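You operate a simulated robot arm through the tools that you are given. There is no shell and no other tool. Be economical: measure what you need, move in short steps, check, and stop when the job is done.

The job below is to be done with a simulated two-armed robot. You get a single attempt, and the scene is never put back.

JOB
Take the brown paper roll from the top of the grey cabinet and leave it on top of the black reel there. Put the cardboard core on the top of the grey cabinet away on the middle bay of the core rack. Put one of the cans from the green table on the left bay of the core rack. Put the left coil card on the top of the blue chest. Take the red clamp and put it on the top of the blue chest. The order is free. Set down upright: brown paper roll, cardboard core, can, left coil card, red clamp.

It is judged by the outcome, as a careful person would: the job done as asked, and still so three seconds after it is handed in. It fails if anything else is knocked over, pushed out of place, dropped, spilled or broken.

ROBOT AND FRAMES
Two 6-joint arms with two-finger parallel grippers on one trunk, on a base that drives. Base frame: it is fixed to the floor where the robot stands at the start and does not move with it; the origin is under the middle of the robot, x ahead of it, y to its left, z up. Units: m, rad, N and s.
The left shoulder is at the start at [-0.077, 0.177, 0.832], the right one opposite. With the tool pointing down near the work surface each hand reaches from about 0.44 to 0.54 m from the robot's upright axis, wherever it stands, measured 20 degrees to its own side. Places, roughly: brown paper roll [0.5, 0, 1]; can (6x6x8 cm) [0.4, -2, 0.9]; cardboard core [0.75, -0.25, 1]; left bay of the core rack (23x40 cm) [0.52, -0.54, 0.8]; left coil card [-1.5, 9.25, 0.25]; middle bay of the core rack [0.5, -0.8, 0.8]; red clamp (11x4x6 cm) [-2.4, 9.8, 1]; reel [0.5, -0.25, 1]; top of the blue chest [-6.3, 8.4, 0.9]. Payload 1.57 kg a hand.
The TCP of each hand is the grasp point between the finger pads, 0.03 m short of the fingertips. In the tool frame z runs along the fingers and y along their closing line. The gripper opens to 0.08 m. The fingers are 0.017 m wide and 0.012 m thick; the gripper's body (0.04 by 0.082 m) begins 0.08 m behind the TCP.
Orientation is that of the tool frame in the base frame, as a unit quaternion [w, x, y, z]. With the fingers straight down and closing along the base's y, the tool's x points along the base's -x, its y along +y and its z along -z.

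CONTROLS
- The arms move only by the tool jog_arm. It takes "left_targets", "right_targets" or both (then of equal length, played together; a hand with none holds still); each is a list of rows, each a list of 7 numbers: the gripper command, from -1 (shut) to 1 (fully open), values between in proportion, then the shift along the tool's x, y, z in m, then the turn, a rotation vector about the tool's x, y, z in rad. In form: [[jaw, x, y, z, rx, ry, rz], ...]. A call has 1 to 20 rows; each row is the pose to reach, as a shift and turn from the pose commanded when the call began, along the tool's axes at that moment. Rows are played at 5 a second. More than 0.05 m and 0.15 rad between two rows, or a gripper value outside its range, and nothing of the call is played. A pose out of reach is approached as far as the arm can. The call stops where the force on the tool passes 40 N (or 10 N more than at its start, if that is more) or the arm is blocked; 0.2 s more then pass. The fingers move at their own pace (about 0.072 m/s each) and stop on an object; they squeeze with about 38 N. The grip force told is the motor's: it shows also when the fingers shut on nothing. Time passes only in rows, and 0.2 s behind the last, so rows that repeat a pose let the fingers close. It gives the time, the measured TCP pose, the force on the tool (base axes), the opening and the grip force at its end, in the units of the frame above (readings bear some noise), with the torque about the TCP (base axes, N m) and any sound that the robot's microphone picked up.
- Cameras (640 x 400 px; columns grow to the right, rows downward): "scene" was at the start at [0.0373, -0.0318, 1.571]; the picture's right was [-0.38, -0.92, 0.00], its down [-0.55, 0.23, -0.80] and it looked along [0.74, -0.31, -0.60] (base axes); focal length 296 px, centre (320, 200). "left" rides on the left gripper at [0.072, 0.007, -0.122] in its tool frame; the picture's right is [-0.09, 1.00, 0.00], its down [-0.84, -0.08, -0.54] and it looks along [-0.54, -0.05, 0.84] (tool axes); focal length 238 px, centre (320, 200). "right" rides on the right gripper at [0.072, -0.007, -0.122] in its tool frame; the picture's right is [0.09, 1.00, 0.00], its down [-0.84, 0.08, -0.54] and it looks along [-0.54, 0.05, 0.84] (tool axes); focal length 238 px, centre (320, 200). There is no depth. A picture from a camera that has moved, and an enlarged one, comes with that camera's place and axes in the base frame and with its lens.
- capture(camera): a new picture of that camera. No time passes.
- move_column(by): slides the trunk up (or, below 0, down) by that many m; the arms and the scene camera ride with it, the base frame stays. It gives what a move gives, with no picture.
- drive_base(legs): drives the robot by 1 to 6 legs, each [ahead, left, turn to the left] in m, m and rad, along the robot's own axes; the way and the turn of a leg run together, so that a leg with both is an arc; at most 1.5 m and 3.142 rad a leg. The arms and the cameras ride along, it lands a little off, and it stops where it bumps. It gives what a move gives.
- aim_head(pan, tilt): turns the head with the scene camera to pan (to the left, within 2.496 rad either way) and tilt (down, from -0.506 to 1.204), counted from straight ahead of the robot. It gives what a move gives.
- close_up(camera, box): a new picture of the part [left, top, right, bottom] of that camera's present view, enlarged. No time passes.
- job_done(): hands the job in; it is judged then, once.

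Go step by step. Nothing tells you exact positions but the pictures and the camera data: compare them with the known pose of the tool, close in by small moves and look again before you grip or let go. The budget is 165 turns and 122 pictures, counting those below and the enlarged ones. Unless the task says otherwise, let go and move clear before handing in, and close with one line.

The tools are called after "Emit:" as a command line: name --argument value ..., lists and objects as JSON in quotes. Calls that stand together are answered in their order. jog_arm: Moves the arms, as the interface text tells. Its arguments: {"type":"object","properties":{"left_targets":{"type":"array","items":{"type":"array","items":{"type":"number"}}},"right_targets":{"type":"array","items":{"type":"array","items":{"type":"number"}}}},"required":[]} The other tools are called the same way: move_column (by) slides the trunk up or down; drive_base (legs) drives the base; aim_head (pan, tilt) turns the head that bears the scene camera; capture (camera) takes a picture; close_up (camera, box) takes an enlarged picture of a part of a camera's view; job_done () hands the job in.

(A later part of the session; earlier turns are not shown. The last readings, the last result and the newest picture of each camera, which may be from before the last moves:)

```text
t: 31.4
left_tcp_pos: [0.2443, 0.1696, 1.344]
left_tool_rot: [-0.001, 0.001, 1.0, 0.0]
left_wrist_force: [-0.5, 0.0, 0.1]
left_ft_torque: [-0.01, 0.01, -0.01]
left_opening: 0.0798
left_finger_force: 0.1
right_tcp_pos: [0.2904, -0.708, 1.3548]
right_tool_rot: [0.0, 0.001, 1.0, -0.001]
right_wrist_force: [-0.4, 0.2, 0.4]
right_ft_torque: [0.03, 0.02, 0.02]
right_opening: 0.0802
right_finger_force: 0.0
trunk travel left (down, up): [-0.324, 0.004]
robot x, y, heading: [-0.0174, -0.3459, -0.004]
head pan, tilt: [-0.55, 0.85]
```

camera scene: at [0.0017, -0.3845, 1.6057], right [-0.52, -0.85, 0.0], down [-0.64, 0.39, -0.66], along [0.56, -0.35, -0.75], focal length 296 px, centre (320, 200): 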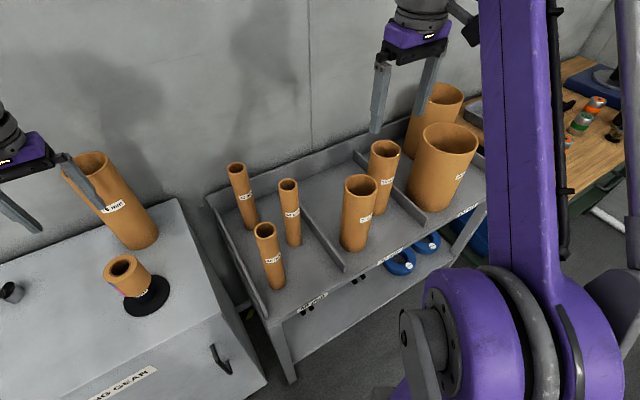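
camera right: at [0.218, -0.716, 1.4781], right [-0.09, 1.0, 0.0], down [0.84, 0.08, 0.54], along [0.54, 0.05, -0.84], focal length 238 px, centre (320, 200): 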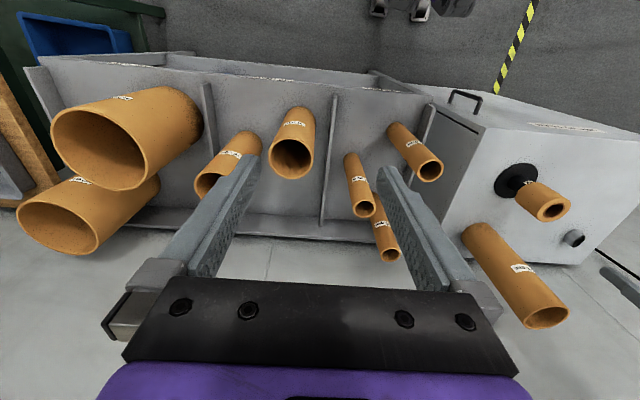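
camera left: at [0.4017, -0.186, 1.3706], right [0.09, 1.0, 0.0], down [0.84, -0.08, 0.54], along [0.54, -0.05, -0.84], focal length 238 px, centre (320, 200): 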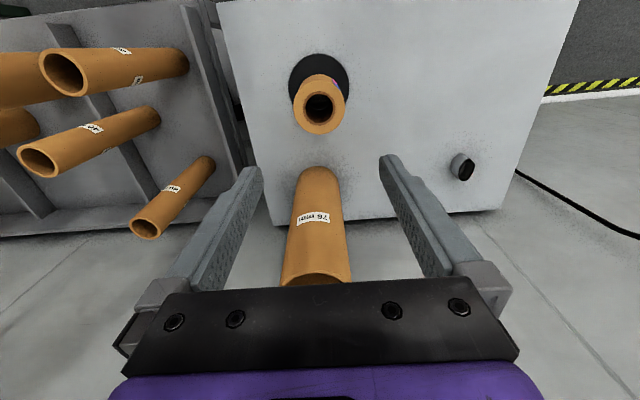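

All reachable. I'll probe how much vertical range the arm itself has here, to plan the lift.

Emit:
jog_arm --left_targets '[[1, 0, 0, -0.03, 0, 0, 0], [1, 0, 0, -0.06, 0, 0, 0], [1, 0, 0, -0.03, 0, 0, 0], [1, 0, 0, 0, 0, 0, 0], [1, 0, 0, 0.02, 0, 0, 0], [1, 0, 0, 0.04, 0, 0, 0], [1, 0, 0, 0.06, 0, 0, 0], [1, 0, 0, 0.09, 0, 0, 0], [1, 0, 0, 0.12, 0, 0, 0], [1, 0, 0, 0.08, 0, 0, 0], [1, 0, 0, 0.04, 0, 0, 0], [1, 0, 0, 0, 0, 0, 0]]'

Emit:
drive_base --legs '[[0, 0, -0.785]]'

Emit:
aim_head --pan 0.5 --tilt 1.1

Emit:
capture --camera "scene"

```text
t: 34.0
left_tcp_pos: [0.2442, 0.1743, 1.3429]
left_tool_rot: [0.0, 0.0, 1.0, 0.0]
left_wrist_force: [-0.1, 0.1, 0.6]
left_ft_torque: [0.02, 0.01, -0.01]
left_opening: 0.0802
left_finger_force: 0.1
left hand out of reach, approached as far as the arm can: row 2
right_tcp_pos: [0.291, -0.7089, 1.3564]
right_tool_rot: [0.0, 0.001, 1.0, -0.001]
right_wrist_force: [0.4, -0.5, 0.4]
right_ft_torque: [0.04, -0.02, 0.0]
right_opening: 0.0802
right_finger_force: 0.0
trunk travel left (down, up): [-0.324, 0.004]
robot x, y, heading: [-0.0236, -0.3472, 0.0]
head pan, tilt: [-0.55, 0.85]
```

```text
t: 36.4
left_tcp_pos: [0.5291, -0.1539, 1.3419]
left_tool_rot: [0.0, 0.373, 0.928, 0.0]
left_wrist_force: [0.3, 0.4, 0.5]
left_ft_torque: [0.01, -0.03, 0.0]
left_opening: 0.08
left_finger_force: 0.2
right_tcp_pos: [-0.0455, -0.822, 1.3557]
right_tool_rot: [0.0, 0.373, 0.928, 0.0]
right_wrist_force: [-0.5, -0.2, -0.5]
right_ft_torque: [0.01, 0.01, -0.01]
right_opening: 0.0799
right_finger_force: 0.0
trunk travel left (down, up): [-0.324, 0.004]
robot x, y, heading: [-0.019, -0.3423, -0.764]
head pan, tilt: [-0.55, 0.85]
```

```text
t: 37.7
left_tcp_pos: [0.5293, -0.1537, 1.3426]
left_tool_rot: [0.0, 0.373, 0.928, 0.001]
left_wrist_force: [-0.1, -0.6, 0.4]
left_ft_torque: [0.0, 0.0, -0.03]
left_opening: 0.0798
left_finger_force: 0.1
right_tcp_pos: [-0.0464, -0.8214, 1.356]
right_tool_rot: [0.0, 0.373, 0.928, 0.0]
right_wrist_force: [0.3, 1.0, 0.4]
right_ft_torque: [0.02, 0.01, 0.02]
right_opening: 0.0798
right_finger_force: 0.0
trunk travel left (down, up): [-0.324, 0.004]
robot x, y, heading: [-0.0184, -0.3469, -0.761]
head pan, tilt: [0.499, 1.1]
```

```text
90 pictures are left
camera scene: at [0.0079, -0.3303, 1.588], right [-0.26, -0.96, 0.0], down [-0.86, 0.23, -0.45], along [0.44, -0.12, -0.89], focal length 296 px, centre (320, 200)
```

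scene: 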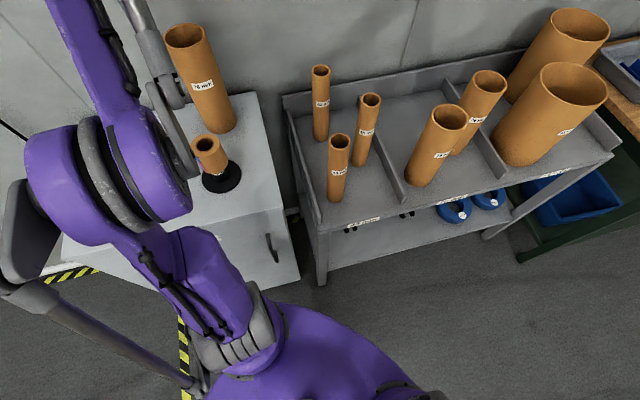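

The arm has a good ±vertical range in this pose (about 3 cm up, 12 cm down). The core reads (0.653, -0.21); I drive closer along the new heading and look down with the hand camera.

Emit:
drive_base --legs '[[0.09, 0.0, 0]]'

Emit:
capture --camera "left"

Emit:
capture --camera "scene"

```text
t: 38.8
left_tcp_pos: [0.5812, -0.1944, 1.3422]
left_tool_rot: [-0.002, 0.364, 0.931, 0.001]
left_wrist_force: [0.6, -1.3, 0.2]
left_ft_torque: [-0.03, 0.0, -0.02]
left_opening: 0.0801
left_finger_force: 0.1
right_tcp_pos: [0.019, -0.8747, 1.3536]
right_tool_rot: [-0.001, 0.364, 0.931, 0.0]
right_wrist_force: [2.1, -0.3, -0.4]
right_ft_torque: [0.1, 0.08, 0.01]
right_opening: 0.0798
right_finger_force: 0.1
trunk travel left (down, up): [-0.324, 0.004]
robot x, y, heading: [0.0333, -0.3904, -0.752]
head pan, tilt: [0.499, 1.1]
stopped in leg 1: the robot was blocked; the commanded pose is now the measured one
```

```text
89 pictures are left
camera left: at [0.5332, -0.14, 1.4645], right [0.74, 0.67, 0.0], down [0.56, -0.63, 0.54], along [0.36, -0.4, -0.84], focal length 238 px, centre (320, 200)
```

left: 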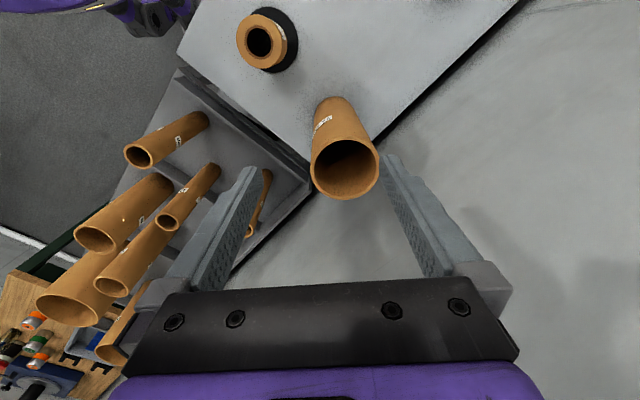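

```text
88 pictures are left
camera scene: at [0.0638, -0.3817, 1.5884], right [-0.24, -0.97, 0.0], down [-0.87, 0.22, -0.45], along [0.44, -0.11, -0.89], focal length 296 px, centre (320, 200)
```

scene: 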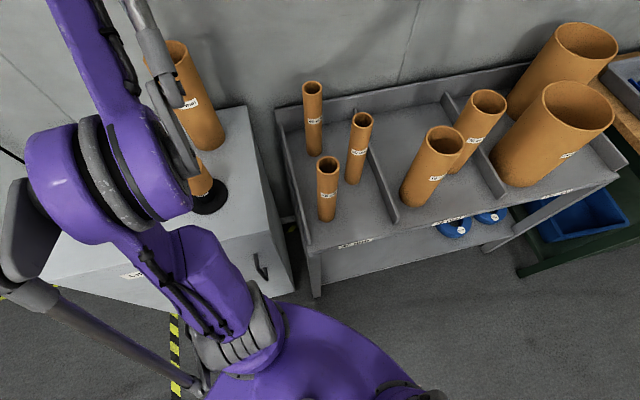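

The base corner just touched the cabinet, so I back off a centimetre. The core's axis is at (0.648, -0.214); I move the left hand over its near wall with the jaws half open.

Emit:
drive_base --legs '[[-0.012, 0.0, 0]]'

Emit:
jog_arm --left_targets '[[0.2, -0.025, -0.004, 0.01, 0, 0, 0], [0.2, -0.05, -0.008, 0.025, 0, 0, 0], [0.2, -0.074, -0.01, 0.04, 0, 0, 0], [0.2, -0.074, -0.01, 0.07, 0, 0, 0], [0.2, -0.074, -0.01, 0.09, 0, 0, 0], [0.2, -0.074, -0.01, 0.09, 0, 0, 0]]'

Emit:
capture --camera "left"

```text
t: 39.6
left_tcp_pos: [0.5713, -0.1869, 1.342]
left_tool_rot: [0.0, 0.367, 0.93, 0.0]
left_wrist_force: [-0.5, -0.4, 0.3]
left_ft_torque: [0.02, 0.02, -0.03]
left_opening: 0.0799
left_finger_force: 0.1
right_tcp_pos: [0.0063, -0.8659, 1.3553]
right_tool_rot: [0.001, 0.366, 0.931, 0.0]
right_wrist_force: [0.1, -0.6, 0.6]
right_ft_torque: [-0.04, 0.01, 0.02]
right_opening: 0.08
right_finger_force: 0.0
trunk travel left (down, up): [-0.324, 0.004]
robot x, y, heading: [0.0245, -0.3885, -0.748]
head pan, tilt: [0.499, 1.1]
```

```text
t: 41.0
left_tcp_pos: [0.6185, -0.2452, 1.2509]
left_tool_rot: [0.0, 0.366, 0.931, 0.0]
left_wrist_force: [-0.8, 0.1, 0.3]
left_ft_torque: [0.0, -0.01, -0.03]
left_opening: 0.0481
left_finger_force: 0.0
right_tcp_pos: [0.0049, -0.8635, 1.3548]
right_tool_rot: [0.001, 0.366, 0.931, -0.001]
right_wrist_force: [-0.2, -0.2, 0.8]
right_ft_torque: [0.0, -0.03, 0.01]
right_opening: 0.08
right_finger_force: 0.1
trunk travel left (down, up): [-0.324, 0.004]
robot x, y, heading: [0.0241, -0.3878, -0.747]
head pan, tilt: [0.499, 1.1]
```

```text
87 pictures are left
camera left: at [0.5708, -0.1911, 1.3737], right [0.75, 0.67, 0.0], down [0.56, -0.63, 0.54], along [0.36, -0.4, -0.84], focal length 238 px, centre (320, 200)
```

left: 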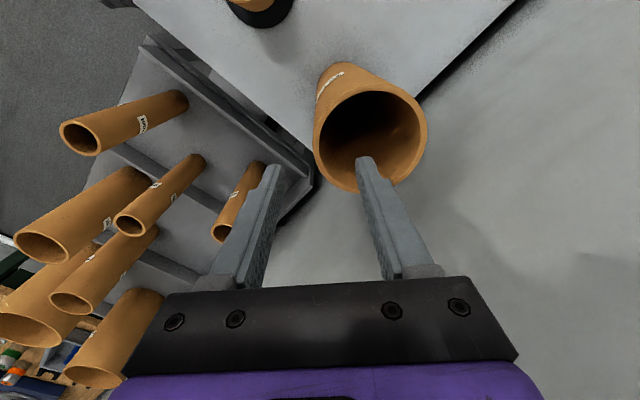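

The core's rim centre now reads (0.637, -0.204): I'm ~14 mm too far forward tangentially, fine radially. I correct and look again just above the rim.

Emit:
jog_arm --left_targets '[[0.2, 0.007, 0, 0.01, 0, 0, 0], [0.2, 0.014, 0, 0.025, 0, 0, 0], [0.2, 0.014, 0, 0.025, 0, 0, 0]]'

Emit:
capture --camera "left"

Emit:
close_up --camera "scene" --box '[120, 20, 280, 220]'

```text
t: 41.8
left_tcp_pos: [0.6099, -0.2342, 1.2255]
left_tool_rot: [0.0, 0.366, 0.931, 0.0]
left_wrist_force: [-0.1, 0.2, 0.1]
left_ft_torque: [-0.02, -0.01, -0.01]
left_opening: 0.0481
left_finger_force: 0.0
right_tcp_pos: [0.0048, -0.8648, 1.3551]
right_tool_rot: [0.0, 0.366, 0.931, 0.0]
right_wrist_force: [0.0, 0.0, 0.3]
right_ft_torque: [-0.01, -0.01, 0.02]
right_opening: 0.08
right_finger_force: 0.0
trunk travel left (down, up): [-0.324, 0.004]
robot x, y, heading: [0.0238, -0.3878, -0.747]
head pan, tilt: [0.499, 1.1]
```

```text
86 pictures are left
camera left: at [0.5613, -0.1797, 1.3485], right [0.75, 0.67, 0.0], down [0.56, -0.63, 0.54], along [0.36, -0.4, -0.84], focal length 238 px, centre (320, 200)
```

left: 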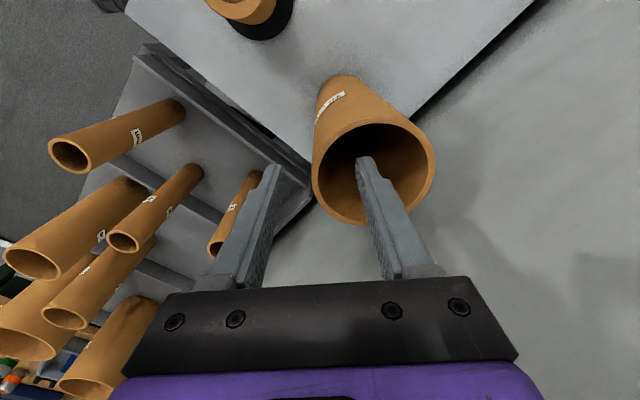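

```text
2.00 times, centred on (200, 120) of scene
camera zoom: at [0.0516, -0.3707, 1.588], right [-0.25, -0.97, 0.0], down [-0.86, 0.22, -0.45], along [0.44, -0.11, -0.89], focal length 592 px, centre (560, 360)
```

zoom: 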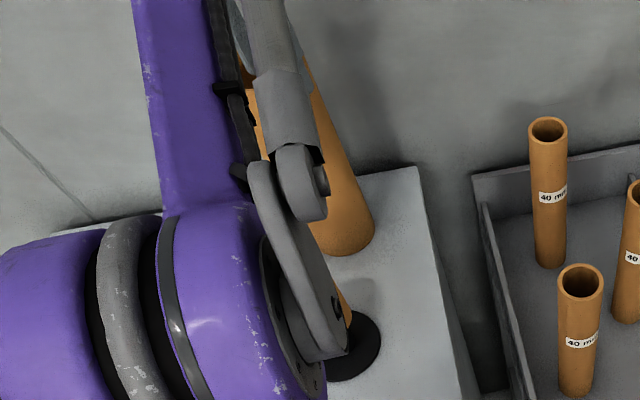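

Now centred on the wall (rim top z≈1.189). I lower the trunk 6 cm so the fingers straddle the wall, then close.

Emit:
move_column --by -0.062

Emit:
capture --camera "left"

```text
t: 42.8
left_tcp_pos: [0.6082, -0.2343, 1.1661]
left_tool_rot: [0.0, 0.366, 0.93, -0.001]
left_wrist_force: [0.7, -0.7, -0.4]
left_ft_torque: [0.03, 0.02, -0.03]
left_opening: 0.0482
left_finger_force: 0.1
right_tcp_pos: [0.0058, -0.8645, 1.2935]
right_tool_rot: [0.001, 0.366, 0.931, 0.0]
right_wrist_force: [-0.2, -0.2, 0.3]
right_ft_torque: [0.0, -0.02, -0.01]
right_opening: 0.08
right_finger_force: 0.1
trunk travel left (down, up): [-0.262, 0.066]
robot x, y, heading: [0.0253, -0.3871, -0.751]
head pan, tilt: [0.499, 1.1]
```

```text
84 pictures are left
camera left: at [0.559, -0.1795, 1.2878], right [0.75, 0.67, 0.0], down [0.56, -0.63, 0.54], along [0.36, -0.4, -0.84], focal length 238 px, centre (320, 200)
```

left: 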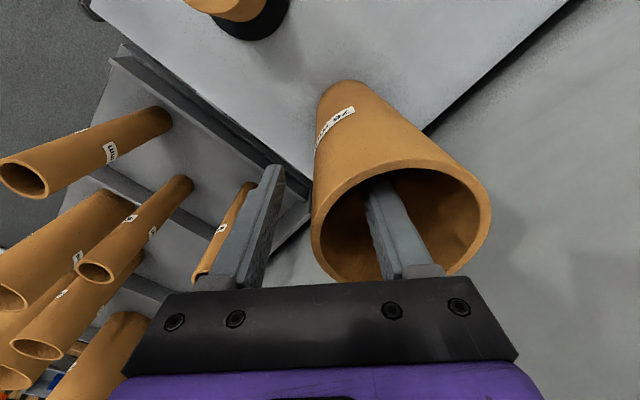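

The wall is between the fingers. I close and lift: first a little by trunk, then check.

Emit:
jog_arm --left_targets '[[-0.4, 0, 0, 0, 0, 0, 0], [-1, 0, 0, 0, 0, 0, 0], [-1, 0, 0, 0, 0, 0, 0], [-1, 0, 0, 0, 0, 0, 0]]'

Emit:
move_column --by 0.064

Emit:
capture --camera "left"

```text
t: 43.8
left_tcp_pos: [0.6064, -0.2343, 1.1659]
left_tool_rot: [0.0, 0.367, 0.93, 0.0]
left_wrist_force: [-1.1, -0.1, 1.0]
left_ft_torque: [0.2, 0.43, 0.11]
left_opening: 0.0048
left_finger_force: 24.7
right_tcp_pos: [0.0046, -0.8632, 1.2945]
right_tool_rot: [0.001, 0.366, 0.93, 0.0]
right_wrist_force: [0.8, -0.3, 0.6]
right_ft_torque: [-0.02, 0.0, -0.02]
right_opening: 0.08
right_finger_force: 0.1
trunk travel left (down, up): [-0.262, 0.066]
robot x, y, heading: [0.0247, -0.3854, -0.75]
head pan, tilt: [0.499, 1.1]
```

```text
t: 44.8
left_tcp_pos: [0.607, -0.2332, 1.2295]
left_tool_rot: [0.0, 0.366, 0.93, 0.001]
left_wrist_force: [0.7, 0.3, -3.0]
left_ft_torque: [-0.09, 0.05, 0.0]
left_opening: 0.0044
left_finger_force: 24.8
right_tcp_pos: [0.0054, -0.8647, 1.3578]
right_tool_rot: [0.0, 0.366, 0.931, 0.0]
right_wrist_force: [-0.5, -0.1, -1.1]
right_ft_torque: [-0.02, -0.04, 0.0]
right_opening: 0.0797
right_finger_force: 0.1
trunk travel left (down, up): [-0.326, 0.002]
robot x, y, heading: [0.0256, -0.3904, -0.751]
head pan, tilt: [0.499, 1.1]
```

```text
83 pictures are left
camera left: at [0.559, -0.1792, 1.3515], right [0.75, 0.67, 0.0], down [0.56, -0.63, 0.54], along [0.36, -0.4, -0.84], focal length 238 px, centre (320, 200)
```

left: 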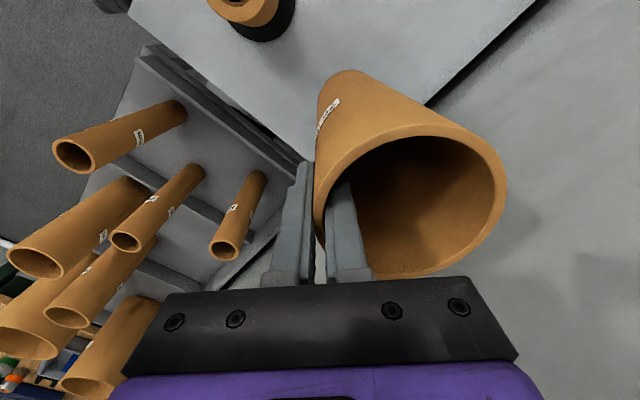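

The core is lifted and stable (wall 4.5 mm thick). I raise it further with the arm.

Emit:
jog_arm --left_targets '[[-1, 0, 0, -0.02, 0, 0, 0], [-1, 0, 0, -0.04, 0, 0, 0], [-1, 0, 0, -0.06, 0, 0, 0], [-1, 0.015, 0, -0.075, 0, 0, 0], [-1, 0.03, 0, -0.085, 0, 0, 0], [-1, 0.045, 0, -0.095, 0, 0, 0], [-1, 0.045, 0, -0.095, 0, 0, 0]]'

Emit:
aim_head --pan 0.3 --tilt 0.9

Emit:
capture --camera "scene"

```text
t: 46.4
left_tcp_pos: [0.5737, -0.2009, 1.3231]
left_tool_rot: [0.0, 0.366, 0.93, 0.0]
left_wrist_force: [-0.1, 1.3, -2.4]
left_ft_torque: [-0.07, 0.07, 0.03]
left_opening: 0.0044
left_finger_force: 24.6
right_tcp_pos: [0.0055, -0.864, 1.3571]
right_tool_rot: [0.0, 0.366, 0.931, 0.0]
right_wrist_force: [0.2, 0.1, -0.9]
right_ft_torque: [-0.02, 0.01, 0.0]
right_opening: 0.0801
right_finger_force: 0.1
trunk travel left (down, up): [-0.326, 0.002]
robot x, y, heading: [0.0234, -0.3854, -0.751]
head pan, tilt: [0.499, 1.1]
```

```text
t: 47.2
left_tcp_pos: [0.5735, -0.2028, 1.3244]
left_tool_rot: [-0.001, 0.366, 0.931, 0.0]
left_wrist_force: [0.5, 0.2, -2.6]
left_ft_torque: [-0.08, 0.05, 0.0]
left_opening: 0.0047
left_finger_force: 24.8
right_tcp_pos: [0.0047, -0.864, 1.3558]
right_tool_rot: [0.0, 0.366, 0.931, 0.0]
right_wrist_force: [-0.5, -0.2, -0.6]
right_ft_torque: [0.0, 0.02, 0.02]
right_opening: 0.0801
right_finger_force: 0.0
trunk travel left (down, up): [-0.326, 0.002]
robot x, y, heading: [0.0238, -0.3865, -0.749]
head pan, tilt: [0.3, 0.901]
```

```text
82 pictures are left
camera scene: at [0.0584, -0.3875, 1.6035], right [-0.43, -0.9, 0.0], down [-0.71, 0.34, -0.62], along [0.56, -0.27, -0.78], focal length 296 px, centre (320, 200)
```

scene: 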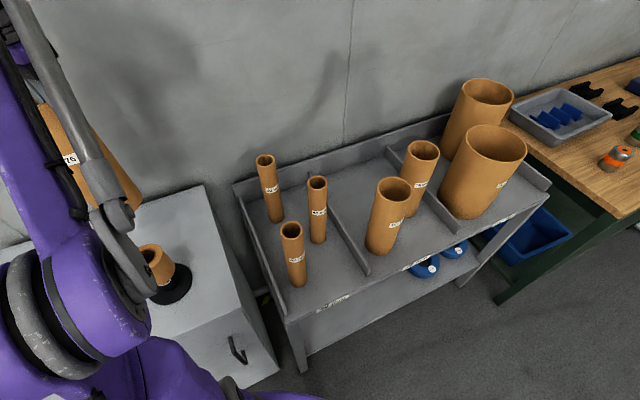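

The core's bottom is at z≈1.10, above everything in the rack. The middle bay has free room at about (0.56, -0.78); I carry the core there with the base: back a little, then straight to the right.

Emit:
drive_base --legs '[[-0.0307, -0.0286, 0], [0.2069, -0.222, 0], [0.2068, -0.2221, 0]]'

Emit:
capture --camera "scene"

Emit:
capture --camera "left"

```text
t: 52.4
left_tcp_pos: [0.534, -0.7941, 1.3233]
left_tool_rot: [0.0, 0.364, 0.931, 0.0]
left_wrist_force: [-0.1, -0.2, -1.6]
left_ft_torque: [-0.1, 0.06, 0.0]
left_opening: 0.0046
left_finger_force: 24.6
right_tcp_pos: [-0.032, -1.4586, 1.3566]
right_tool_rot: [-0.001, 0.363, 0.932, 0.0]
right_wrist_force: [-0.2, -0.1, -0.1]
right_ft_torque: [-0.06, 0.01, -0.01]
right_opening: 0.08
right_finger_force: 0.0
trunk travel left (down, up): [-0.326, 0.002]
robot x, y, heading: [-0.013, -0.9788, -0.743]
head pan, tilt: [0.3, 0.901]
```

```text
81 pictures are left
camera scene: at [0.0191, -0.9828, 1.6034], right [-0.43, -0.9, 0.0], down [-0.71, 0.34, -0.62], along [0.56, -0.27, -0.78], focal length 296 px, centre (320, 200)
```

scene: 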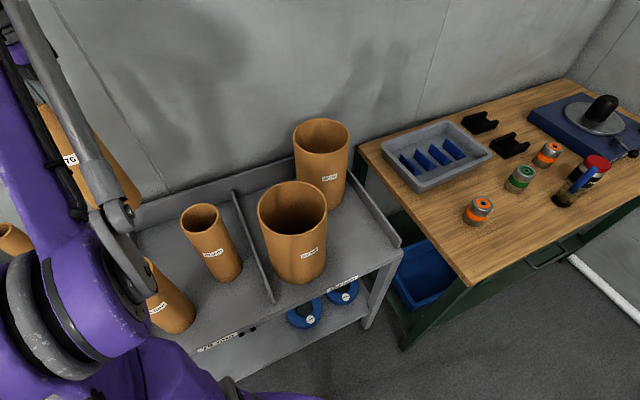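

```text
80 pictures are left
camera left: at [0.4845, -0.7402, 1.4455], right [0.74, 0.67, 0.0], down [0.56, -0.62, 0.54], along [0.36, -0.4, -0.84], focal length 238 px, centre (320, 200)
```

left: 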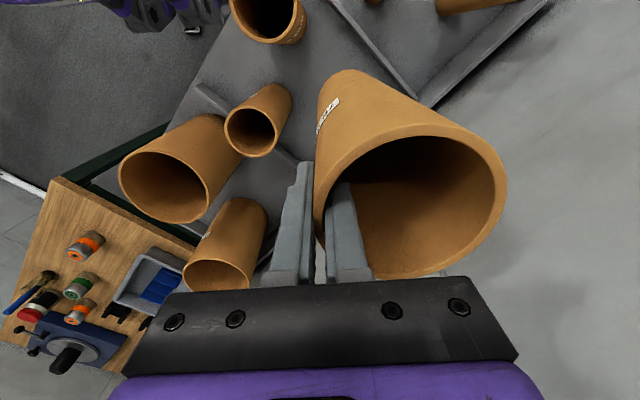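

Measured again: neighbours at (0.404, -0.759) and (0.481, -0.907), held core at (0.563, -0.765), all clear. I lower the trunk to just above the shelf (z≈0.80).

Emit:
move_column --by -0.2

Emit:
move_column --by -0.08

Emit:
capture --camera "scene"

Emit:
capture --camera "left"

```text
t: 54.5
left_tcp_pos: [0.5342, -0.7951, 1.1234]
left_tool_rot: [0.0, 0.363, 0.932, 0.001]
left_wrist_force: [-0.3, -0.2, -1.4]
left_ft_torque: [-0.07, 0.06, -0.02]
left_opening: 0.0046
left_finger_force: 25.2
right_tcp_pos: [-0.0312, -1.4607, 1.1579]
right_tool_rot: [0.0, 0.362, 0.932, 0.0]
right_wrist_force: [1.1, 0.1, 0.1]
right_ft_torque: [-0.02, 0.0, 0.02]
right_opening: 0.08
right_finger_force: 0.1
trunk travel left (down, up): [-0.126, 0.202]
robot x, y, heading: [-0.0172, -0.9803, -0.746]
head pan, tilt: [0.3, 0.901]
```

```text
t: 55.7
left_tcp_pos: [0.5334, -0.794, 1.0439]
left_tool_rot: [0.0, 0.363, 0.932, 0.0]
left_wrist_force: [0.1, 0.4, -1.8]
left_ft_torque: [-0.09, 0.09, -0.01]
left_opening: 0.0047
left_finger_force: 25.8
right_tcp_pos: [-0.032, -1.4593, 1.0778]
right_tool_rot: [0.001, 0.363, 0.932, 0.0]
right_wrist_force: [-0.8, -0.5, -0.3]
right_ft_torque: [0.0, 0.04, 0.01]
right_opening: 0.0798
right_finger_force: 0.1
trunk travel left (down, up): [-0.046, 0.282]
robot x, y, heading: [-0.0151, -0.9845, -0.744]
head pan, tilt: [0.3, 0.901]
```

```text
79 pictures are left
camera scene: at [0.0507, -1.0124, 1.3115], right [-0.43, -0.9, 0.0], down [-0.71, 0.34, -0.62], along [0.56, -0.27, -0.78], focal length 296 px, centre (320, 200)
```

scene: 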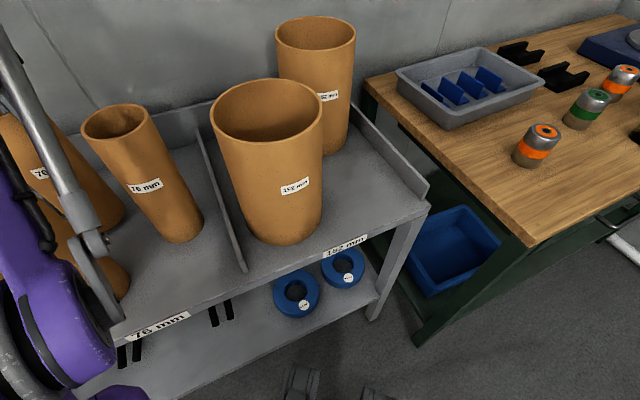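

```text
78 pictures are left
camera left: at [0.4843, -0.7404, 1.1659], right [0.74, 0.67, 0.0], down [0.56, -0.62, 0.54], along [0.36, -0.4, -0.84], focal length 238 px, centre (320, 200)
```

left: 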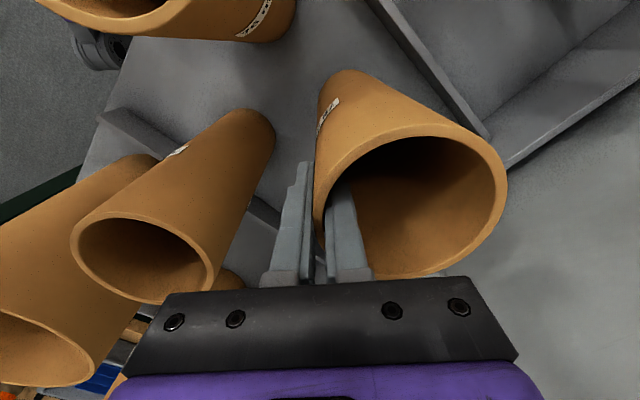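

About 2 cm remain. I lower gently until it touches.

Emit:
jog_arm --left_targets '[[-1, 0, 0, 0.005, 0, 0, 0], [-1, 0, 0, 0.01, 0, 0, 0], [-1, 0, 0, 0.014, 0, 0, 0], [-1, 0, 0, 0.016, 0, 0, 0]]'

```text
t: 56.7
left_tcp_pos: [0.5329, -0.7943, 1.0258]
left_tool_rot: [0.0, 0.364, 0.932, -0.001]
left_wrist_force: [1.3, -0.9, -2.9]
left_ft_torque: [-0.04, 0.06, 0.0]
left_opening: 0.0044
left_finger_force: 24.7
right_tcp_pos: [-0.033, -1.4598, 1.0767]
right_tool_rot: [0.0, 0.363, 0.932, 0.0]
right_wrist_force: [0.0, 0.0, 1.0]
right_ft_torque: [-0.02, -0.02, -0.02]
right_opening: 0.0798
right_finger_force: 0.1
trunk travel left (down, up): [-0.046, 0.282]
robot x, y, heading: [-0.0152, -0.9841, -0.744]
head pan, tilt: [0.3, 0.901]
```

Emit:
jog_arm --left_targets '[[-1, 0, 0, 0.002, 0, 0, 0], [-1, 0, 0, 0.004, 0, 0, 0]]'

```text
t: 57.3
left_tcp_pos: [0.5332, -0.7957, 1.024]
left_tool_rot: [0.001, 0.364, 0.932, 0.002]
left_wrist_force: [4.7, -0.8, 23.6]
left_ft_torque: [0.53, -0.63, -0.07]
left_opening: 0.0047
left_finger_force: 24.8
right_tcp_pos: [-0.0329, -1.46, 1.0771]
right_tool_rot: [0.001, 0.363, 0.932, 0.001]
right_wrist_force: [-0.5, 0.3, -0.2]
right_ft_torque: [0.0, -0.03, -0.01]
right_opening: 0.0799
right_finger_force: 0.0
trunk travel left (down, up): [-0.046, 0.282]
robot x, y, heading: [-0.0148, -0.9797, -0.743]
head pan, tilt: [0.3, 0.901]
```

The core touches the shelf. I unload, open to the earlier width, and raise the trunk straight out.

Emit:
jog_arm --left_targets '[[-1, 0, 0, -0.001, 0, 0, 0], [-0.6, 0, 0, -0.001, 0, 0, 0], [0.0, 0, 0, -0.001, 0, 0, 0], [0.1, 0, 0, -0.001, 0, 0, 0], [0.1, 0, 0, -0.001, 0, 0, 0]]'

Emit:
capture --camera "left"

Emit:
move_column --by 0.28

Emit:
capture --camera "left"

```text
t: 58.5
left_tcp_pos: [0.5342, -0.796, 1.0246]
left_tool_rot: [0.0, 0.364, 0.932, 0.001]
left_wrist_force: [-0.1, -0.2, -0.2]
left_ft_torque: [0.01, 0.0, 0.02]
left_opening: 0.044
left_finger_force: 0.1
right_tcp_pos: [-0.0317, -1.4596, 1.0765]
right_tool_rot: [0.0, 0.364, 0.932, 0.001]
right_wrist_force: [0.3, 0.3, -0.6]
right_ft_torque: [0.02, -0.02, -0.01]
right_opening: 0.08
right_finger_force: 0.0
trunk travel left (down, up): [-0.046, 0.282]
robot x, y, heading: [-0.0133, -0.982, -0.744]
head pan, tilt: [0.3, 0.901]
```

```text
77 pictures are left
camera left: at [0.4847, -0.7409, 1.1468], right [0.74, 0.67, 0.0], down [0.56, -0.62, 0.54], along [0.36, -0.4, -0.84], focal length 238 px, centre (320, 200)
```

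left: 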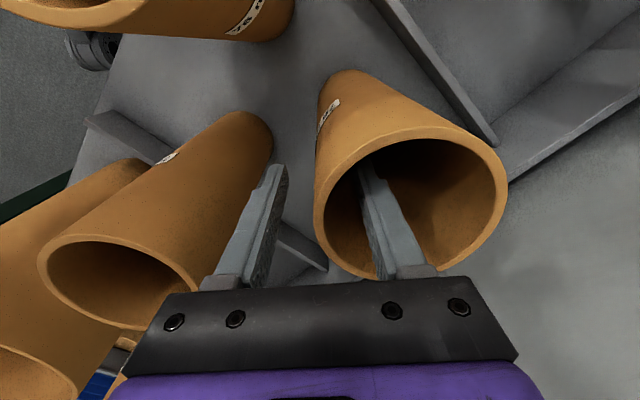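

```text
t: 61.3
left_tcp_pos: [0.5328, -0.7948, 1.3054]
left_tool_rot: [0.0, 0.365, 0.931, 0.0]
left_wrist_force: [0.9, -1.3, 0.1]
left_ft_torque: [0.01, 0.02, 0.02]
left_opening: 0.044
left_finger_force: 0.1
right_tcp_pos: [-0.0329, -1.4582, 1.3563]
right_tool_rot: [0.0, 0.363, 0.932, 0.0]
right_wrist_force: [-0.4, 0.6, 0.2]
right_ft_torque: [-0.01, -0.03, 0.0]
right_opening: 0.0799
right_finger_force: 0.0
trunk travel left (down, up): [-0.326, 0.002]
robot x, y, heading: [-0.0163, -0.9833, -0.74]
head pan, tilt: [0.3, 0.901]
```

```text
76 pictures are left
camera left: at [0.4841, -0.7405, 1.4267], right [0.74, 0.67, 0.0], down [0.56, -0.62, 0.54], along [0.36, -0.4, -0.84], focal length 238 px, centre (320, 200)
```

left: 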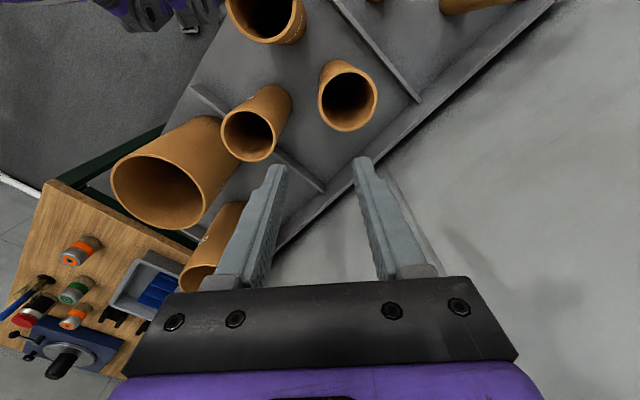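

The core now stands in the middle bay. Next is the can: the nearest orange one on the green table is at about (0.29, -1.62). I back away from the rack, straighten up, and drive over to the table.

Emit:
drive_base --legs '[[-0.22, 0, 0], [0, 0, 0.74], [-0.1, -0.6, 0], [0, -0.33, 0]]'

Emit:
aim_head --pan 0.1 --tilt 0.8

Emit:
capture --camera "scene"

```text
t: 73.3
left_tcp_pos: [-0.0028, -1.2403, 1.3038]
left_tool_rot: [0.0, 0.008, 1.0, 0.0]
left_wrist_force: [0.1, -1.4, -0.1]
left_ft_torque: [-0.01, -0.03, 0.02]
left_opening: 0.0443
left_finger_force: 0.1
right_tcp_pos: [0.0198, -2.1138, 1.3573]
right_tool_rot: [0.001, 0.007, 1.0, 0.0]
right_wrist_force: [1.0, -0.5, 0.1]
right_ft_torque: [0.0, 0.0, 0.01]
right_opening: 0.08
right_finger_force: 0.1
trunk travel left (down, up): [-0.326, 0.002]
robot x, y, heading: [-0.2817, -1.7457, -0.013]
head pan, tilt: [0.3, 0.901]
```

```text
t: 74.0
left_tcp_pos: [-0.0026, -1.2427, 1.3034]
left_tool_rot: [-0.001, 0.007, 1.0, 0.0]
left_wrist_force: [-0.3, -0.2, 0.3]
left_ft_torque: [-0.01, -0.01, -0.02]
left_opening: 0.0442
left_finger_force: 0.0
right_tcp_pos: [0.0199, -2.1139, 1.3576]
right_tool_rot: [0.0, 0.006, 1.0, -0.001]
right_wrist_force: [0.8, -0.5, -0.3]
right_ft_torque: [0.0, -0.01, 0.0]
right_opening: 0.08
right_finger_force: 0.1
trunk travel left (down, up): [-0.326, 0.002]
robot x, y, heading: [-0.2871, -1.7483, -0.013]
head pan, tilt: [0.099, 0.799]
```

```text
75 pictures are left
camera scene: at [-0.2511, -1.7375, 1.6114], right [0.09, -1.0, 0.0], down [-0.71, -0.06, -0.7], along [0.69, 0.06, -0.72], focal length 296 px, centre (320, 200)
```

scene: 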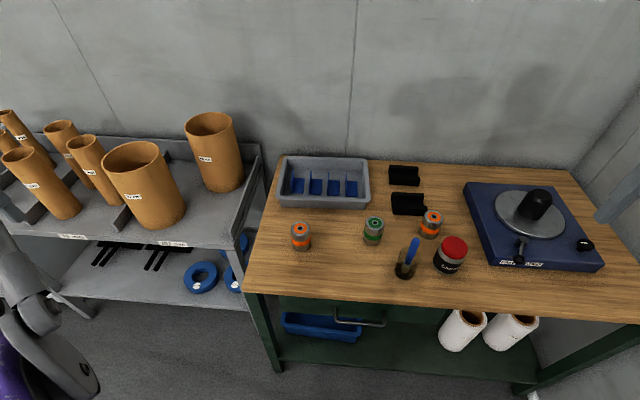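

The table is clear to approach; the can I want reads (0.277, -1.633). I align the base and swing the left hand to the front.

Emit:
drive_base --legs '[[0.012, -0.06, 0.013]]'

Emit:
jog_arm --left_targets '[[1, -0.034, -0.019, 0.009, 0, 0, 0], [1, -0.0675, -0.042, 0.018, 0, 0, 0], [1, -0.0995, -0.0675, 0.0276, 0, 0, 0], [1, -0.1305, -0.0964, 0.037, 0, 0, 0], [1, -0.159, -0.1286, 0.046, 0, 0, 0], [1, -0.1855, -0.1638, 0.055, 0, 0, 0], [1, -0.21, -0.2017, 0.064, 0, 0, 0], [1, -0.2315, -0.2424, 0.0735, 0, 0, 0], [1, -0.25, -0.2856, 0.083, 0, 0, 0], [1, -0.2655, -0.331, 0.092, 0, 0, 0], [1, -0.2655, -0.331, 0.092, 0, 0, 0]]'

Emit:
move_column --by -0.14

Emit:
capture --camera "left"

```text
t: 75.2
left_tcp_pos: [0.003, -1.2974, 1.3039]
left_tool_rot: [0.0, 0.001, 1.0, 0.0]
left_wrist_force: [-0.7, 0.4, 0.1]
left_ft_torque: [0.0, 0.0, 0.0]
left_opening: 0.044
left_finger_force: 0.1
right_tcp_pos: [0.0374, -2.1695, 1.3561]
right_tool_rot: [0.0, 0.001, 1.0, 0.0]
right_wrist_force: [0.9, 0.4, 0.3]
right_ft_torque: [-0.04, -0.04, -0.01]
right_opening: 0.0799
right_finger_force: 0.1
trunk travel left (down, up): [-0.326, 0.002]
robot x, y, heading: [-0.277, -1.8089, -0.0]
head pan, tilt: [0.099, 0.799]
```

```text
t: 77.6
left_tcp_pos: [0.2695, -1.6254, 1.2116]
left_tool_rot: [0.0, 0.0, 1.0, 0.0]
left_wrist_force: [0.6, 0.2, -0.2]
left_ft_torque: [0.03, 0.0, -0.02]
left_opening: 0.0801
left_finger_force: 0.3
right_tcp_pos: [0.0354, -2.17, 1.3576]
right_tool_rot: [0.001, 0.0, 1.0, 0.0]
right_wrist_force: [-0.1, 0.4, -0.7]
right_ft_torque: [0.0, 0.0, -0.04]
right_opening: 0.0799
right_finger_force: 0.2
trunk travel left (down, up): [-0.326, 0.002]
robot x, y, heading: [-0.2757, -1.806, 0.0]
head pan, tilt: [0.099, 0.799]
```

```text
t: 79.3
left_tcp_pos: [0.2667, -1.6286, 1.073]
left_tool_rot: [0.001, 0.0, 1.0, 0.0]
left_wrist_force: [-0.3, 0.2, -0.8]
left_ft_torque: [-0.02, 0.02, 0.03]
left_opening: 0.0801
left_finger_force: 0.0
right_tcp_pos: [0.0369, -2.1687, 1.2176]
right_tool_rot: [0.0, 0.0, 1.0, -0.001]
right_wrist_force: [0.5, -0.6, -0.2]
right_ft_torque: [-0.03, -0.01, 0.04]
right_opening: 0.0798
right_finger_force: 0.0
trunk travel left (down, up): [-0.186, 0.142]
robot x, y, heading: [-0.2703, -1.81, -0.0]
head pan, tilt: [0.099, 0.799]
```

```text
74 pictures are left
camera left: at [0.1954, -1.6214, 1.1948], right [0.09, 1.0, 0.0], down [0.84, -0.08, 0.54], along [0.54, -0.05, -0.84], focal length 238 px, centre (320, 200)
```

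left: 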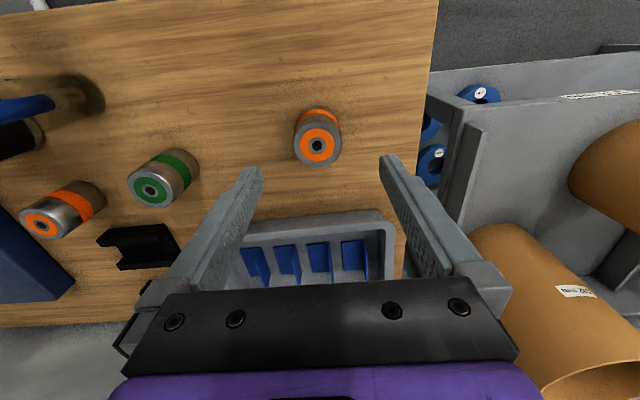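

The can reads (0.303, -1.632) with its top near z≈0.90. I move forward 3.5 cm and lower partway, then check.

Emit:
drive_base --legs '[[0.035, -0.004, 0]]'

Emit:
move_column --by -0.1

Emit:
capture --camera "left"

```text
t: 80.2
left_tcp_pos: [0.3025, -1.633, 1.0725]
left_tool_rot: [-0.001, 0.0, 1.0, 0.0]
left_wrist_force: [-0.1, 0.5, 0.1]
left_ft_torque: [0.02, 0.04, 0.0]
left_opening: 0.0799
left_finger_force: 0.1
right_tcp_pos: [0.0722, -2.174, 1.2168]
right_tool_rot: [0.0, 0.0, 1.0, 0.0]
right_wrist_force: [0.9, 0.3, 0.4]
right_ft_torque: [0.01, 0.05, 0.0]
right_opening: 0.0797
right_finger_force: 0.1
trunk travel left (down, up): [-0.186, 0.142]
robot x, y, heading: [-0.24, -1.8084, -0.005]
head pan, tilt: [0.099, 0.799]
```

```text
t: 81.5
left_tcp_pos: [0.302, -1.6329, 0.9729]
left_tool_rot: [0.0, 0.0, 1.0, 0.001]
left_wrist_force: [0.4, 0.5, -0.5]
left_ft_torque: [0.0, -0.03, 0.0]
left_opening: 0.0799
left_finger_force: 0.1
right_tcp_pos: [0.0702, -2.1729, 1.1177]
right_tool_rot: [0.001, 0.0, 1.0, 0.0]
right_wrist_force: [-0.1, -0.5, -0.2]
right_ft_torque: [-0.03, 0.0, -0.02]
right_opening: 0.08
right_finger_force: 0.1
trunk travel left (down, up): [-0.086, 0.242]
robot x, y, heading: [-0.2402, -1.8115, 0.004]
head pan, tilt: [0.099, 0.799]
```

```text
73 pictures are left
camera left: at [0.2299, -1.6254, 1.0948], right [0.09, 1.0, 0.0], down [0.84, -0.08, 0.54], along [0.54, -0.05, -0.84], focal length 238 px, centre (320, 200)
```

left: 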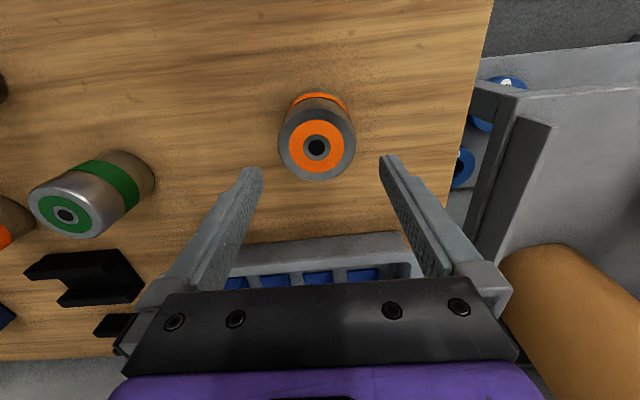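

The can is centred between the fingers. I lower 8 cm and grip it.

Emit:
move_column --by -0.078

Emit:
jog_arm --left_targets '[[1, 0.005, 0, 0, 0, 0, 0], [0.2, 0.005, 0, 0, 0, 0, 0], [-1, 0.005, 0, 0, 0, 0, 0], [-1, 0.005, 0, 0, 0, 0, 0], [-1, 0.005, 0, 0, 0, 0, 0]]'

Emit:
capture --camera "left"

```text
t: 82.6
left_tcp_pos: [0.302, -1.6316, 0.8941]
left_tool_rot: [0.0, 0.0, 1.0, 0.0]
left_wrist_force: [1.2, -0.1, -0.3]
left_ft_torque: [-0.01, -0.02, -0.01]
left_opening: 0.08
left_finger_force: 0.1
right_tcp_pos: [0.0716, -2.1732, 1.0389]
right_tool_rot: [0.0, 0.0, 1.0, -0.001]
right_wrist_force: [0.3, 0.3, 0.6]
right_ft_torque: [0.0, 0.01, -0.01]
right_opening: 0.0801
right_finger_force: 0.1
trunk travel left (down, up): [-0.008, 0.32]
robot x, y, heading: [-0.2373, -1.8112, 0.005]
head pan, tilt: [0.099, 0.799]
```

```text
t: 83.8
left_tcp_pos: [0.2973, -1.6323, 0.8936]
left_tool_rot: [0.0, 0.0, 1.0, 0.0]
left_wrist_force: [-0.8, -0.3, 0.8]
left_ft_torque: [-0.05, -0.01, 0.02]
left_opening: 0.0569
left_finger_force: 37.9
right_tcp_pos: [0.0722, -2.1738, 1.0384]
right_tool_rot: [-0.001, 0.0, 1.0, 0.0]
right_wrist_force: [0.0, -0.6, -0.5]
right_ft_torque: [0.0, 0.01, 0.05]
right_opening: 0.0802
right_finger_force: 0.0
trunk travel left (down, up): [-0.008, 0.32]
robot x, y, heading: [-0.2405, -1.8088, -0.0]
head pan, tilt: [0.099, 0.799]
```

```text
72 pictures are left
camera left: at [0.2255, -1.6253, 1.0158], right [0.09, 1.0, 0.0], down [0.84, -0.08, 0.54], along [0.54, -0.05, -0.84], focal length 238 px, centre (320, 200)
```

left: 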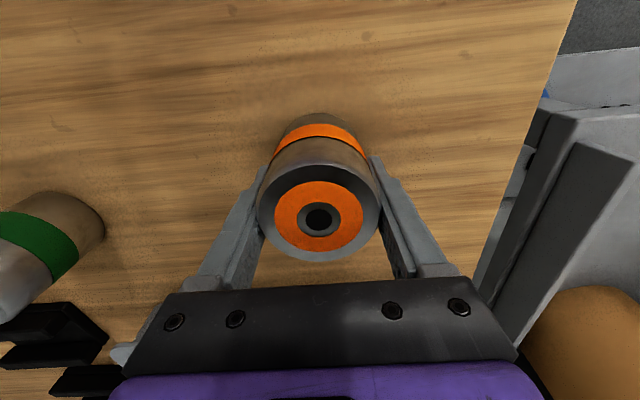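

The can is held. I raise the trunk and carry it over to the left bay.

Emit:
move_column --by 0.318

Emit:
drive_base --legs '[[0, 1.0, 0], [0.131, 0.046, 0]]'

Emit:
aim_head --pan 0.3 --tilt 0.8

Emit:
capture --camera "left"

Emit:
capture --camera "scene"

```text
t: 87.0
left_tcp_pos: [0.2968, -1.632, 1.2112]
left_tool_rot: [0.0, -0.001, 1.0, 0.0]
left_wrist_force: [0.1, -0.1, -2.6]
left_ft_torque: [0.01, -0.05, -0.01]
left_opening: 0.0569
left_finger_force: 38.0
right_tcp_pos: [0.0702, -2.1735, 1.3573]
right_tool_rot: [0.001, 0.0, 1.0, 0.0]
right_wrist_force: [0.3, 1.0, 0.0]
right_ft_torque: [0.0, -0.01, 0.0]
right_opening: 0.08
right_finger_force: 0.0
trunk travel left (down, up): [-0.326, 0.002]
robot x, y, heading: [-0.2374, -1.8103, -0.001]
head pan, tilt: [0.099, 0.799]
```

```text
t: 97.0
left_tcp_pos: [0.4172, -0.5797, 1.2117]
left_tool_rot: [-0.001, -0.004, 1.0, 0.0]
left_wrist_force: [0.0, 0.4, -2.0]
left_ft_torque: [0.01, 0.01, 0.0]
left_opening: 0.057
left_finger_force: 38.2
right_tcp_pos: [0.1969, -1.1227, 1.3571]
right_tool_rot: [0.001, -0.004, 1.0, 0.0]
right_wrist_force: [-0.4, 0.1, 0.3]
right_ft_torque: [0.02, -0.01, 0.05]
right_opening: 0.0802
right_finger_force: 0.1
trunk travel left (down, up): [-0.326, 0.002]
robot x, y, heading: [-0.1132, -0.7638, 0.007]
head pan, tilt: [0.099, 0.799]
```

```text
t: 97.7
left_tcp_pos: [0.42, -0.5783, 1.2123]
left_tool_rot: [-0.001, -0.005, 1.0, 0.0]
left_wrist_force: [1.0, -0.3, -1.7]
left_ft_torque: [-0.02, -0.03, 0.03]
left_opening: 0.0571
left_finger_force: 38.6
right_tcp_pos: [0.1985, -1.1233, 1.3566]
right_tool_rot: [0.0, -0.005, 1.0, -0.001]
right_wrist_force: [-0.6, -0.3, -1.1]
right_ft_torque: [0.03, 0.0, 0.01]
right_opening: 0.0799
right_finger_force: 0.1
trunk travel left (down, up): [-0.326, 0.002]
robot x, y, heading: [-0.1161, -0.7627, 0.005]
head pan, tilt: [0.3, 0.799]
```

```text
71 pictures are left
camera left: at [0.3474, -0.5722, 1.3343], right [0.08, 1.0, 0.0], down [0.84, -0.07, 0.54], along [0.54, -0.05, -0.84], focal length 238 px, centre (320, 200)
```

left: 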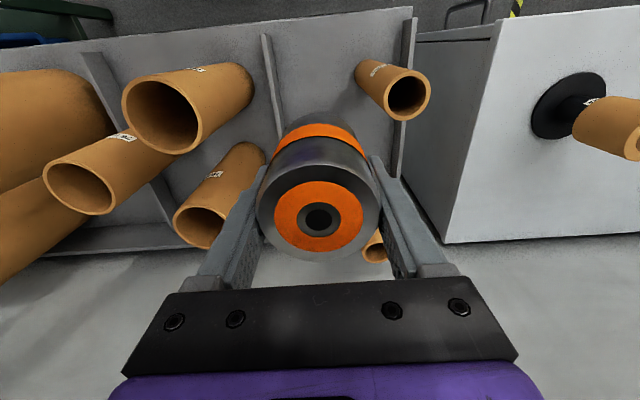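

```text
70 pictures are left
camera scene: at [-0.0838, -0.7361, 1.6115], right [0.3, -0.95, 0.0], down [-0.68, -0.22, -0.7], along [0.66, 0.21, -0.72], focal length 296 px, centre (320, 200)
```

scene: 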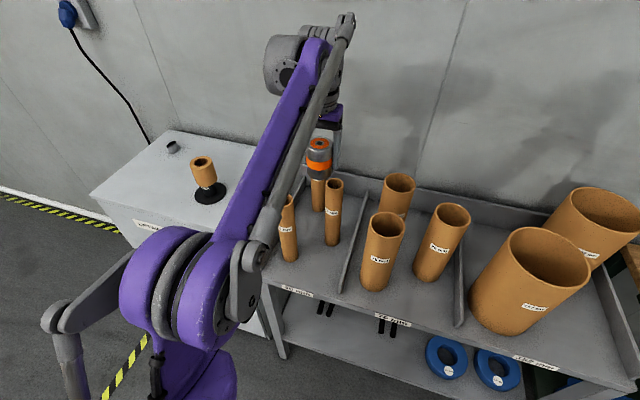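

Neighbours: front core ≈(0.42, -0.48), middle core ≈(0.53, -0.595), divider y≈-0.67. I'll set the can down at about (0.41, -0.588). To get low enough I back up a bit and stretch the arm.

Emit:
drive_base --legs '[[-0.04, 0, -0.006]]'

Emit:
jog_arm --left_targets '[[-1, -0.02, -0.004, 0.02, 0, 0, 0], [-1, -0.04, -0.008, 0.05, 0, 0, 0], [-1, -0.04, -0.008, 0.05, 0, 0, 0]]'

Emit:
move_column --by -0.2

Emit:
capture --camera "left"

Emit:
capture --camera "scene"

```text
t: 98.6
left_tcp_pos: [0.3853, -0.5822, 1.2121]
left_tool_rot: [-0.001, -0.003, 1.0, 0.0]
left_wrist_force: [0.6, -0.1, -1.8]
left_ft_torque: [-0.03, 0.06, 0.0]
left_opening: 0.0571
left_finger_force: 37.6
right_tcp_pos: [0.1618, -1.1238, 1.3571]
right_tool_rot: [-0.002, -0.001, 1.0, 0.0]
right_wrist_force: [0.5, -1.0, 0.4]
right_ft_torque: [-0.04, 0.05, -0.01]
right_opening: 0.0797
right_finger_force: 0.1
trunk travel left (down, up): [-0.326, 0.002]
robot x, y, heading: [-0.1557, -0.7639, 0.001]
head pan, tilt: [0.3, 0.799]
```

```text
t: 99.4
left_tcp_pos: [0.417, -0.5895, 1.1619]
left_tool_rot: [0.0, -0.001, 1.0, 0.0]
left_wrist_force: [0.0, 0.5, -2.9]
left_ft_torque: [0.02, -0.04, -0.05]
left_opening: 0.057
left_finger_force: 37.9
right_tcp_pos: [0.1563, -1.1251, 1.3569]
right_tool_rot: [0.001, -0.002, 1.0, 0.001]
right_wrist_force: [0.4, 0.4, -0.9]
right_ft_torque: [0.0, 0.02, -0.02]
right_opening: 0.0802
right_finger_force: 0.1
trunk travel left (down, up): [-0.326, 0.002]
robot x, y, heading: [-0.1587, -0.7637, 0.008]
head pan, tilt: [0.3, 0.799]
```

```text
t: 101.6
left_tcp_pos: [0.4211, -0.5902, 0.9618]
left_tool_rot: [-0.001, -0.002, 1.0, 0.0]
left_wrist_force: [-0.1, 0.0, -2.2]
left_ft_torque: [-0.01, -0.05, 0.02]
left_opening: 0.0569
left_finger_force: 37.9
right_tcp_pos: [0.1576, -1.1245, 1.157]
right_tool_rot: [0.0, -0.002, 1.0, 0.0]
right_wrist_force: [0.2, 0.4, 0.5]
right_ft_torque: [-0.02, -0.01, -0.04]
right_opening: 0.0798
right_finger_force: 0.0
trunk travel left (down, up): [-0.126, 0.202]
robot x, y, heading: [-0.1551, -0.7596, 0.002]
head pan, tilt: [0.3, 0.799]
```

```text
69 pictures are left
camera left: at [0.3488, -0.5833, 1.0845], right [0.09, 1.0, 0.0], down [0.84, -0.07, 0.54], along [0.54, -0.05, -0.84], focal length 238 px, centre (320, 200)
```

left: 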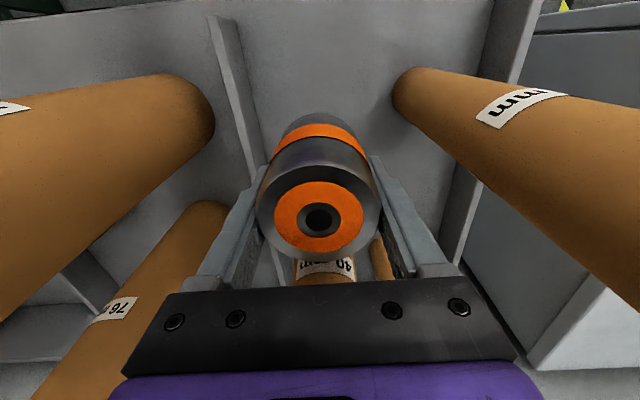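

```text
68 pictures are left
camera scene: at [-0.1076, -0.7367, 1.4077], right [0.3, -0.95, 0.0], down [-0.68, -0.21, -0.7], along [0.67, 0.21, -0.72], focal length 296 px, centre (320, 200)
```

scene: 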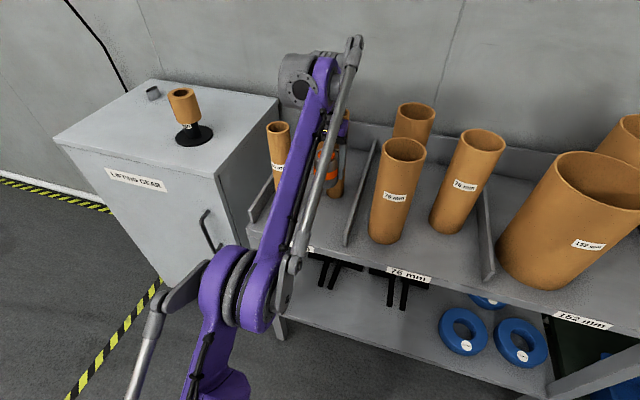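

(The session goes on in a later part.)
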